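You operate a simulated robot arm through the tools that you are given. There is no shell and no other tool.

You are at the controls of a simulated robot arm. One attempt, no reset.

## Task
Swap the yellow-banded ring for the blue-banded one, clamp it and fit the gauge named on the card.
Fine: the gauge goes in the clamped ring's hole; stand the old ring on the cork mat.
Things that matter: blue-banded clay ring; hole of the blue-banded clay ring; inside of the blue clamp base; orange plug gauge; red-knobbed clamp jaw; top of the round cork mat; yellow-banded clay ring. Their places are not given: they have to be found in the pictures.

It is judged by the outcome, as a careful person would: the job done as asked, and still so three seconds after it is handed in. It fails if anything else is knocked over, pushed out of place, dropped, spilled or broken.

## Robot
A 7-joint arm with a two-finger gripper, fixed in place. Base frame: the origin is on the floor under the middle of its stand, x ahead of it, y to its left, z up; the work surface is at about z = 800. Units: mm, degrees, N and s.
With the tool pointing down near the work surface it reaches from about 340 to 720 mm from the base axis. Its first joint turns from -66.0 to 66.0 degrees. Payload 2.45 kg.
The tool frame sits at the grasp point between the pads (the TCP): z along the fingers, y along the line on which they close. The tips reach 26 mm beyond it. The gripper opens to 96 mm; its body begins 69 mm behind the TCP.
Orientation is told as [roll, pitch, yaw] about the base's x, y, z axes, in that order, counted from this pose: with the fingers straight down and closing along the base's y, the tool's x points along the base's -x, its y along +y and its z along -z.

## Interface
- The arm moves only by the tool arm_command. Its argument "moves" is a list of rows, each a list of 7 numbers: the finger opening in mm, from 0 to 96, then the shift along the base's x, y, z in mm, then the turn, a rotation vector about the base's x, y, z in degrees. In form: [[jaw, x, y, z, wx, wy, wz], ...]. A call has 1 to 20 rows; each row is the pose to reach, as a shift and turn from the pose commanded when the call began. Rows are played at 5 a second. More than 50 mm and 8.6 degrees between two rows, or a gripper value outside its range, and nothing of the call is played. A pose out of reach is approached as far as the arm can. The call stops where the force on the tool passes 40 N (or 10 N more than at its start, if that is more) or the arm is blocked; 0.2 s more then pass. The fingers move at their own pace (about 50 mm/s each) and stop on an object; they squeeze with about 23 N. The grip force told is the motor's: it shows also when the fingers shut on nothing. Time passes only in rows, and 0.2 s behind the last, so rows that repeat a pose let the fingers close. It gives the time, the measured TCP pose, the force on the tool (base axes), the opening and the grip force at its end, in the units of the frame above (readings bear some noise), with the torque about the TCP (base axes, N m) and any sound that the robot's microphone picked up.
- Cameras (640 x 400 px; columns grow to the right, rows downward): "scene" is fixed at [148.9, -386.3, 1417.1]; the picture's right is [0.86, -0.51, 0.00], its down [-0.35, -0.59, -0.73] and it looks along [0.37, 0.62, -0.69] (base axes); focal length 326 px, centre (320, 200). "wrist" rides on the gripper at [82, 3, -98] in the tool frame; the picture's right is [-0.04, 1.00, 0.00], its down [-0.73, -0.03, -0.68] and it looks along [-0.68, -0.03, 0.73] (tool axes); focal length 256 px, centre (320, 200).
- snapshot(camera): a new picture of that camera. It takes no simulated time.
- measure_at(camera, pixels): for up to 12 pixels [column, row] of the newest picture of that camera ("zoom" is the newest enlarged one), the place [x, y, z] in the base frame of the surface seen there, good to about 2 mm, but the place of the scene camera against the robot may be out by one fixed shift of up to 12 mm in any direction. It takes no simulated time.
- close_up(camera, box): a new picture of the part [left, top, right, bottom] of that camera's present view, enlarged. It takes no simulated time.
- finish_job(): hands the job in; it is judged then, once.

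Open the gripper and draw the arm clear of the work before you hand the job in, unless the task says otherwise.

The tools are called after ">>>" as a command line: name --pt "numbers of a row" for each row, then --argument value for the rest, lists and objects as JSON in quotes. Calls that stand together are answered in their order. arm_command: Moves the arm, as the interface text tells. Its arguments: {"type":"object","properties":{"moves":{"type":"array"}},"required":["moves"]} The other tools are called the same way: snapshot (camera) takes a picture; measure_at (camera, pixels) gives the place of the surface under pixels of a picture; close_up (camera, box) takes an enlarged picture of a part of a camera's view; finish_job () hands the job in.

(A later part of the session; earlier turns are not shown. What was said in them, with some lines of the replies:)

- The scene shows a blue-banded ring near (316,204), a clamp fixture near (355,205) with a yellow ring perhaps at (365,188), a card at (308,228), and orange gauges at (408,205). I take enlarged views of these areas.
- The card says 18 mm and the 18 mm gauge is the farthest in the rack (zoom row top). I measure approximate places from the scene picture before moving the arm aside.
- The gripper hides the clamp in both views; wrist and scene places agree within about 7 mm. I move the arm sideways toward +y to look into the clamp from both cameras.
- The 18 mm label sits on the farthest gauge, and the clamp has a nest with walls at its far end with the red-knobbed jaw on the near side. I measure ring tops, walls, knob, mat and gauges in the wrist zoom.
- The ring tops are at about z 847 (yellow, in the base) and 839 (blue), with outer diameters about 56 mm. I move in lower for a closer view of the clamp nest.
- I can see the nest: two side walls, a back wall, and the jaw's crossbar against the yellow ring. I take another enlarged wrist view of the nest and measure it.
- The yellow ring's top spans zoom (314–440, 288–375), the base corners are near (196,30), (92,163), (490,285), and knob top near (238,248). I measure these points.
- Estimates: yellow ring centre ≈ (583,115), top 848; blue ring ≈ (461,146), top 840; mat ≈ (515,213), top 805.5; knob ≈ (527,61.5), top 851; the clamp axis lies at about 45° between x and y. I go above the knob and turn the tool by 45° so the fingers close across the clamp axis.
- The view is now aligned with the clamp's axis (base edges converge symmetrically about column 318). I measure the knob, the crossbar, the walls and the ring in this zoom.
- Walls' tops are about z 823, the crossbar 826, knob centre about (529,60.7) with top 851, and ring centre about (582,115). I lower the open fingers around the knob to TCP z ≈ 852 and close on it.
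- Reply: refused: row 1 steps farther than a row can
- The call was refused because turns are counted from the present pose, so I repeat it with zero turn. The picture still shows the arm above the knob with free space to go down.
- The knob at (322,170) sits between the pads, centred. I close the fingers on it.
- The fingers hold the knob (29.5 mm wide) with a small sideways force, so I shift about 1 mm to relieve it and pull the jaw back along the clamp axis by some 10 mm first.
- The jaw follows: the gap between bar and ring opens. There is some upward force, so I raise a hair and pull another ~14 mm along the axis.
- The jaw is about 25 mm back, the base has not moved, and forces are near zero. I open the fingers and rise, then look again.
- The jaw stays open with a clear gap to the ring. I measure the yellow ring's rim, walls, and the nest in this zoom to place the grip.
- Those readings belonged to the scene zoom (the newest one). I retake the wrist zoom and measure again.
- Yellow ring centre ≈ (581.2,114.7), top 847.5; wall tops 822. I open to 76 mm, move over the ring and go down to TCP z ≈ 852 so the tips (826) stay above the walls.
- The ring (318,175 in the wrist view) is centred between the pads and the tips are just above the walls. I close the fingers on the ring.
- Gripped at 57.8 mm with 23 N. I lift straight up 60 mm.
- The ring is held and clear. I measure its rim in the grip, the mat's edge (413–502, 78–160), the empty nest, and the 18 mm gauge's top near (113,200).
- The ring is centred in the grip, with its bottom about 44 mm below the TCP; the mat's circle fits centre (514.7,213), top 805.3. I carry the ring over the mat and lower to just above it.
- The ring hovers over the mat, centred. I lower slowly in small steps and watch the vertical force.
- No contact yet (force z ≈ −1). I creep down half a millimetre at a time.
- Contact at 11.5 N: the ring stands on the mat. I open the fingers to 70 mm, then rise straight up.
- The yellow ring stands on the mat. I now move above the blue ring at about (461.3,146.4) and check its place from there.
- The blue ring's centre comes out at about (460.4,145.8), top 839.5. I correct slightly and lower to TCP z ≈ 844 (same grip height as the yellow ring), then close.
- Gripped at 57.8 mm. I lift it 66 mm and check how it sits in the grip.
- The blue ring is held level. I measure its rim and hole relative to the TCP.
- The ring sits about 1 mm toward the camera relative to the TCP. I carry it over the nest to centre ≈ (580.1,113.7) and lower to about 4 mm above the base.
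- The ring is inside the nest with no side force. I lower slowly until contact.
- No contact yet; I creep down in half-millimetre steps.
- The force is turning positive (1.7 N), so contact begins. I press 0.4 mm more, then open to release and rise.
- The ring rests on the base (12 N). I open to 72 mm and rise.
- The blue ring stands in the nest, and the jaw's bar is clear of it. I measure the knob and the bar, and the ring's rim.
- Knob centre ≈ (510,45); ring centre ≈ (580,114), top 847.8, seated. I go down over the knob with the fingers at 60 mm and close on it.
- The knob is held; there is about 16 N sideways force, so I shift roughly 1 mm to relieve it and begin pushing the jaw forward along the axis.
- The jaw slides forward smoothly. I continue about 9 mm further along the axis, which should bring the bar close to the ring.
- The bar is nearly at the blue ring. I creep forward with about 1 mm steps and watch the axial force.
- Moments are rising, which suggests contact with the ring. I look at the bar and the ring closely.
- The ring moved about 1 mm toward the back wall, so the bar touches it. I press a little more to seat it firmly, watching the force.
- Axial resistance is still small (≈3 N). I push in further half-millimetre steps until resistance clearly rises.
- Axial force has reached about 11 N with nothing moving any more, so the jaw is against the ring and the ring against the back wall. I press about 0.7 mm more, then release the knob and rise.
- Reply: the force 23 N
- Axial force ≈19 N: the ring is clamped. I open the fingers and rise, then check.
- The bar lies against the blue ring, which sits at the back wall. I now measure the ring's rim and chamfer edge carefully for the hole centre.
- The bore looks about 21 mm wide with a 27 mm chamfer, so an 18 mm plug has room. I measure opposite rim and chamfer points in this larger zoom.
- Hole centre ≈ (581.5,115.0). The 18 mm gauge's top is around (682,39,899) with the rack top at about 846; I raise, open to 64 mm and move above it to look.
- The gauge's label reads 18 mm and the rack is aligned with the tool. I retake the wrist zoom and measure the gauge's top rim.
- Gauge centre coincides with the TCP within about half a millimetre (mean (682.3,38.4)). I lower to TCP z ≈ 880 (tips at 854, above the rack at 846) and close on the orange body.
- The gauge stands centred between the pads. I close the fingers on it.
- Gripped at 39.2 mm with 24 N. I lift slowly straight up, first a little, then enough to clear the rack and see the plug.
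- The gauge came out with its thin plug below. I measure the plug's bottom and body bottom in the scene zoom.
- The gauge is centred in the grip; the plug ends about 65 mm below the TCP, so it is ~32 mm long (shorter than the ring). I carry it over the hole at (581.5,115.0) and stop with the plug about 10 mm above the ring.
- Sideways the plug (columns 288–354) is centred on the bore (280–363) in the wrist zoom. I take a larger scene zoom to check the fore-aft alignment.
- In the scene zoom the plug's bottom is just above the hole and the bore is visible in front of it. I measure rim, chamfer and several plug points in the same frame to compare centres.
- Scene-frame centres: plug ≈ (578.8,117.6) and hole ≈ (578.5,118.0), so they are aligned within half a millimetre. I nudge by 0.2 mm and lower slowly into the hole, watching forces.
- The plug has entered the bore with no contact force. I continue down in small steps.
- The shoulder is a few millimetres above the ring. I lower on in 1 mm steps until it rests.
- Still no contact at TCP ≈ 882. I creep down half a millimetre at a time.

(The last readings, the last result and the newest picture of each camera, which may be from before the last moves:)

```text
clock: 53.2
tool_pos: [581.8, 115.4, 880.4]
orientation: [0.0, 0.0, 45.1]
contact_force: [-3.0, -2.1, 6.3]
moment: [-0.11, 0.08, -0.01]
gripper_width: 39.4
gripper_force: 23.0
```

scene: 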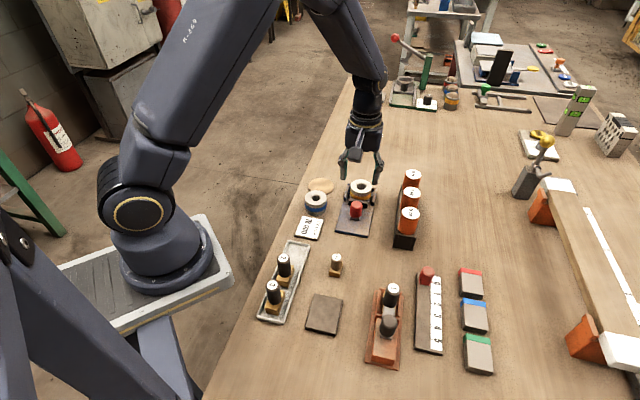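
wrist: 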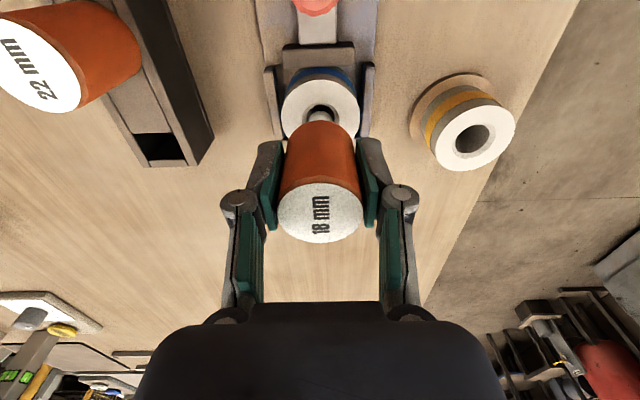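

Contact begins (6 N). I press 0.3 mm more and look at the shoulder from both cameras.

>>> arm_command --pt "28 0 0 -0.3 0 0 0" --pt "28 0 0 -0.3 0 0 0"

>>> close_up --camera "scene" --box '[340, 165, 385, 205]'

>>> close_up --camera "wrist" --box '[240, 80, 400, 240]'

```text
clock: 53.8
tool_pos: [581.7, 115.3, 881.0]
orientation: [0.0, 0.0, 44.9]
contact_force: [-4.6, -2.3, 14.6]
moment: [-0.11, 0.21, -0.02]
gripper_width: 39.3
gripper_force: 23.2
```

```text
10.00 times, centred on (362, 185) of scene
```

zoom: 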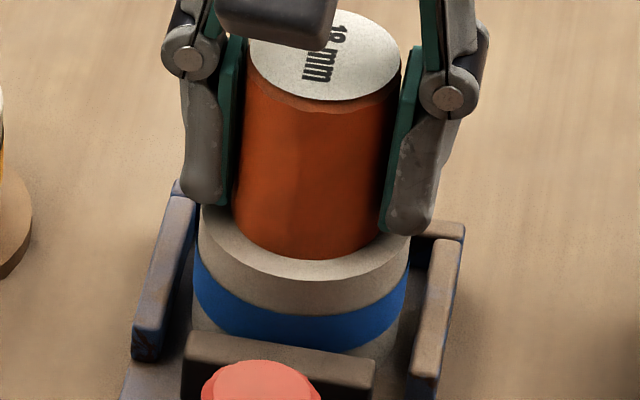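

```text
2.50 times, centred on (320, 160) of wrist
```

zoom: 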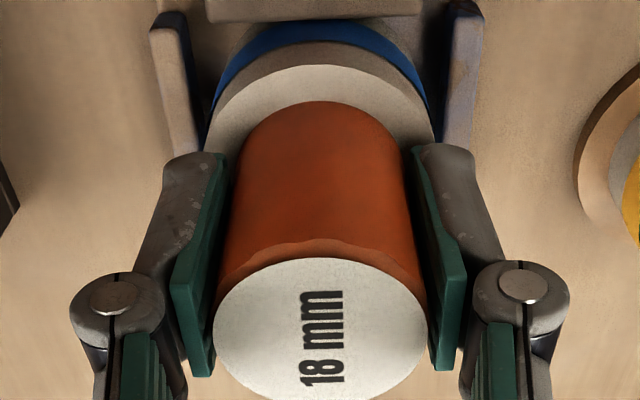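

The gauge's shoulder rests on the clamped ring (14.6 N). I open the fingers to 64 mm and rise straight up.

>>> arm_command --pt "36 0 0 0.3 0 0 0" --pt "44 0 0 0.5 0 0 0" --pt "54 0 0 0.5 0 0 0" --pt "64 0 0 0.5 0 0 0" --pt "64 0 0 0.5 0 0 0" --pt "64 0 0 15 0 0 0" --pt "64 0 0 40 0 0 0" --pt "64 0 0 75 0 0 0" --pt "64 0 0 110 0 0 0"

>>> snapshot --camera "wrist"

>>> close_up --camera "scene" --box '[300, 130, 430, 240]'

```text
clock: 55.8
tool_pos: [580.5, 114.9, 990.8]
orientation: [0.1, 0.1, 45.0]
contact_force: [-0.1, -0.5, 0.6]
moment: [-0.02, -0.01, 0.01]
gripper_width: 64.3
gripper_force: 0.1
```

```text
taken
```

wrist: 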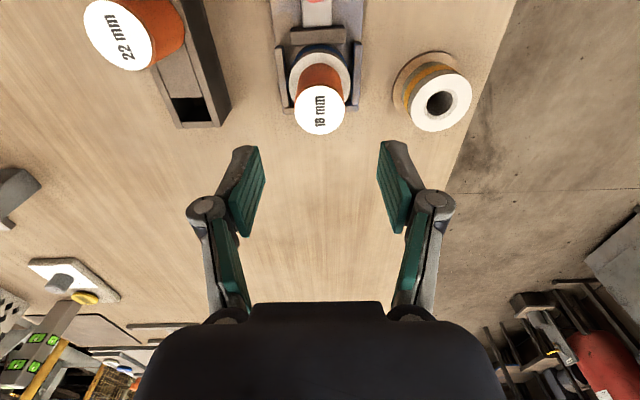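

```text
3.64 times, centred on (365, 185) of scene
```

zoom: 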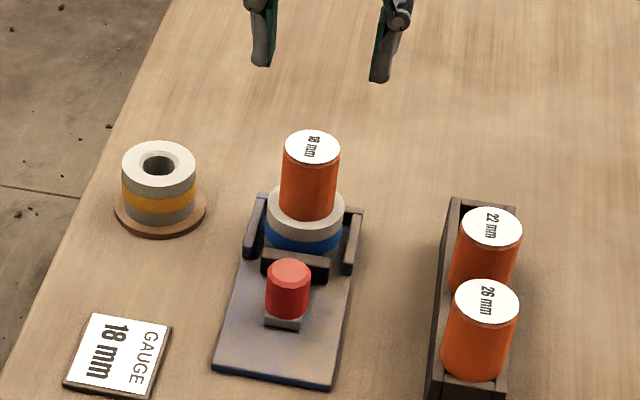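

The gauge stands upright in the clamped blue ring, and the yellow ring is on the mat. I draw the arm back and up, clear of the work, and check the jaw and everything else once more.

>>> arm_command --pt "64 -20 -20 20 0 0 0" --pt "64 -45 -43 40 0 0 0" --pt "64 -70 -67 60 0 0 0" --pt "64 -95 -90 70 0 0 0" --pt "64 -110 -100 80 0 0 0" --pt "64 -110 -100 80 0 0 0"

>>> snapshot --camera "wrist"

>>> snapshot --camera "scene"

>>> close_up --camera "wrist" --box '[250, 60, 390, 180]'

```text
clock: 57.2
tool_pos: [470.6, 13.8, 1069.8]
orientation: [0.0, -0.1, 45.0]
contact_force: [-0.8, 0.0, 1.0]
moment: [-0.03, -0.03, 0.03]
gripper_width: 64.3
gripper_force: 0.1
```

```text
taken
```

wrist: 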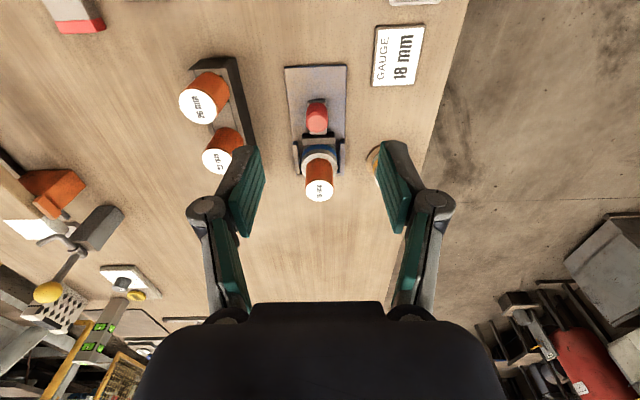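

```text
taken
```

scene: 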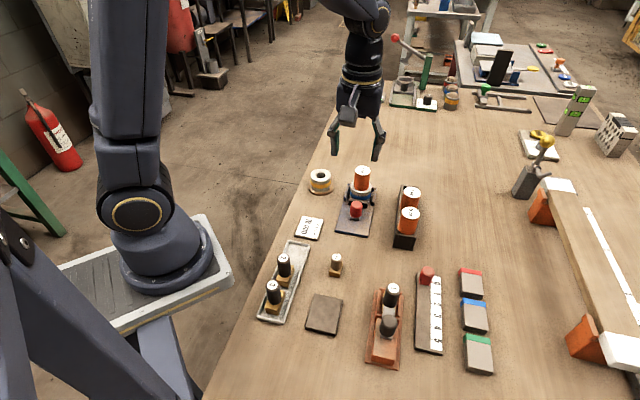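

```text
3.33 times, centred on (320, 120) of wrist
```

zoom: 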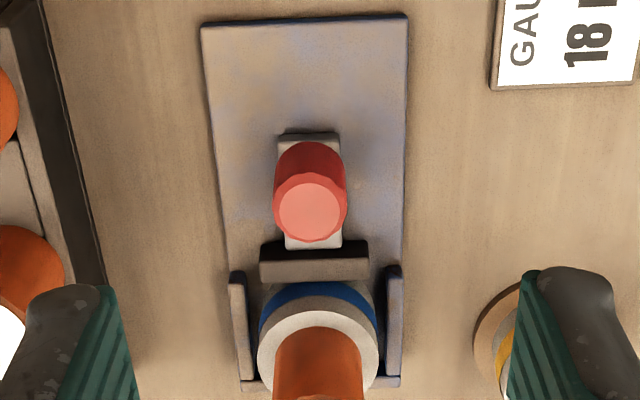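

Everything looks in place. I zoom in on the jaw and ring contact and on the scene's clamp to confirm it is still clamped.

>>> close_up --camera "scene" --box '[340, 160, 385, 225]'

>>> close_up --camera "wrist" --box '[285, 95, 355, 165]'

>>> measure_at --camera "zoom" --pixels '[[305, 165], [265, 165], [350, 165], [305, 130], [305, 195], [305, 265], [305, 290], [250, 255], [370, 255], [310, 310], [250, 350], [390, 350]]'

```text
6.15 times, centred on (362, 192) of scene
```

zoom: 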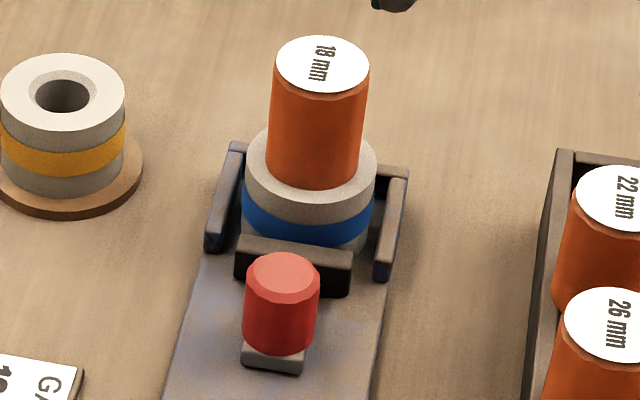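

```text
5.71 times, centred on (320, 130) of wrist
```

zoom: 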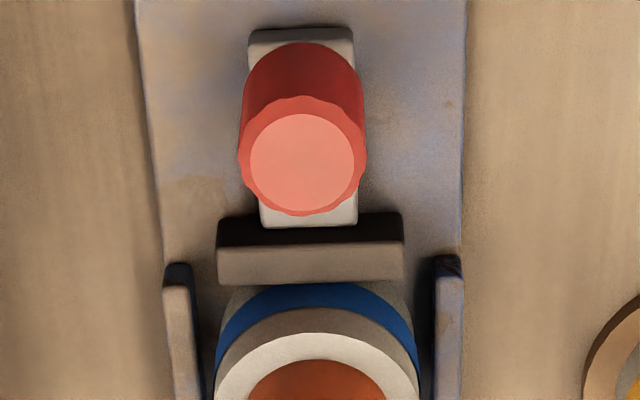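

```text
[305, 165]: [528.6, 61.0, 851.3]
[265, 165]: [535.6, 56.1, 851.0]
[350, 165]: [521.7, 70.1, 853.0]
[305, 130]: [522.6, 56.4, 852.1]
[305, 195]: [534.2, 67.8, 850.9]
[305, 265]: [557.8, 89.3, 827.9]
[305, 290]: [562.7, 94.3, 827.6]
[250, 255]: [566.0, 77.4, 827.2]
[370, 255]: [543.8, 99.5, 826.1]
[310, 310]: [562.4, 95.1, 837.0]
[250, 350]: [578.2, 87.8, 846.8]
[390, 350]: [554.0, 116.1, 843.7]
```

The knob is back at the same clamped position as at the start (≈(528.6,61.5)), the bar lies against the blue ring, the gauge is seated and nothing else has moved. I open the gripper fully with the arm clear.

>>> arm_command --pt "80 0 0 10 0 0 0" --pt "94 0 0 20 0 0 0" --pt "94 0 0 20 0 0 0" --pt "94 0 0 20 0 0 0"

>>> close_up --camera "scene" --box '[290, 130, 450, 250]'

```text
clock: 58.2
tool_pos: [472.1, 15.2, 1091.0]
orientation: [0.0, 0.0, 44.9]
contact_force: [-0.7, -0.2, -0.4]
moment: [-0.01, 0.02, 0.01]
gripper_width: 94.2
gripper_force: 0.2
```

```text
3.33 times, centred on (370, 190) of scene
```

zoom: 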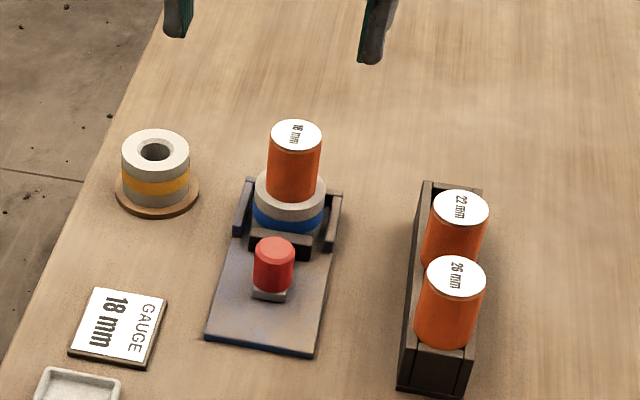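

The final picture shows the yellow ring on the cork mat, the blue ring clamped with the 18 mm gauge in its hole, and the arm clear. I hand the job in.

>>> finish_job

```text
The job is handed in.
```

The blue-banded ring is now in the clamp, and the 18 mm gauge named on the card is in its hole. The yellow-banded ring is standing on the cork mat.

- **Clamp:** I pushed the red-knobbed jaw up against the blue ring with about 19 N. The knob ended at about the same spot as when the yellow ring was clamped.
- **Gauge:** the plug went into the hole without catching, and its shoulder sits on top of the ring.
- **Everything else:** the pictures show nothing knocked over or moved, and the 22 mm and 26 mm gauges are still in their rack.

I opened the gripper and drew the arm clear before handing the job in. The hand-in reply gave no verdict.
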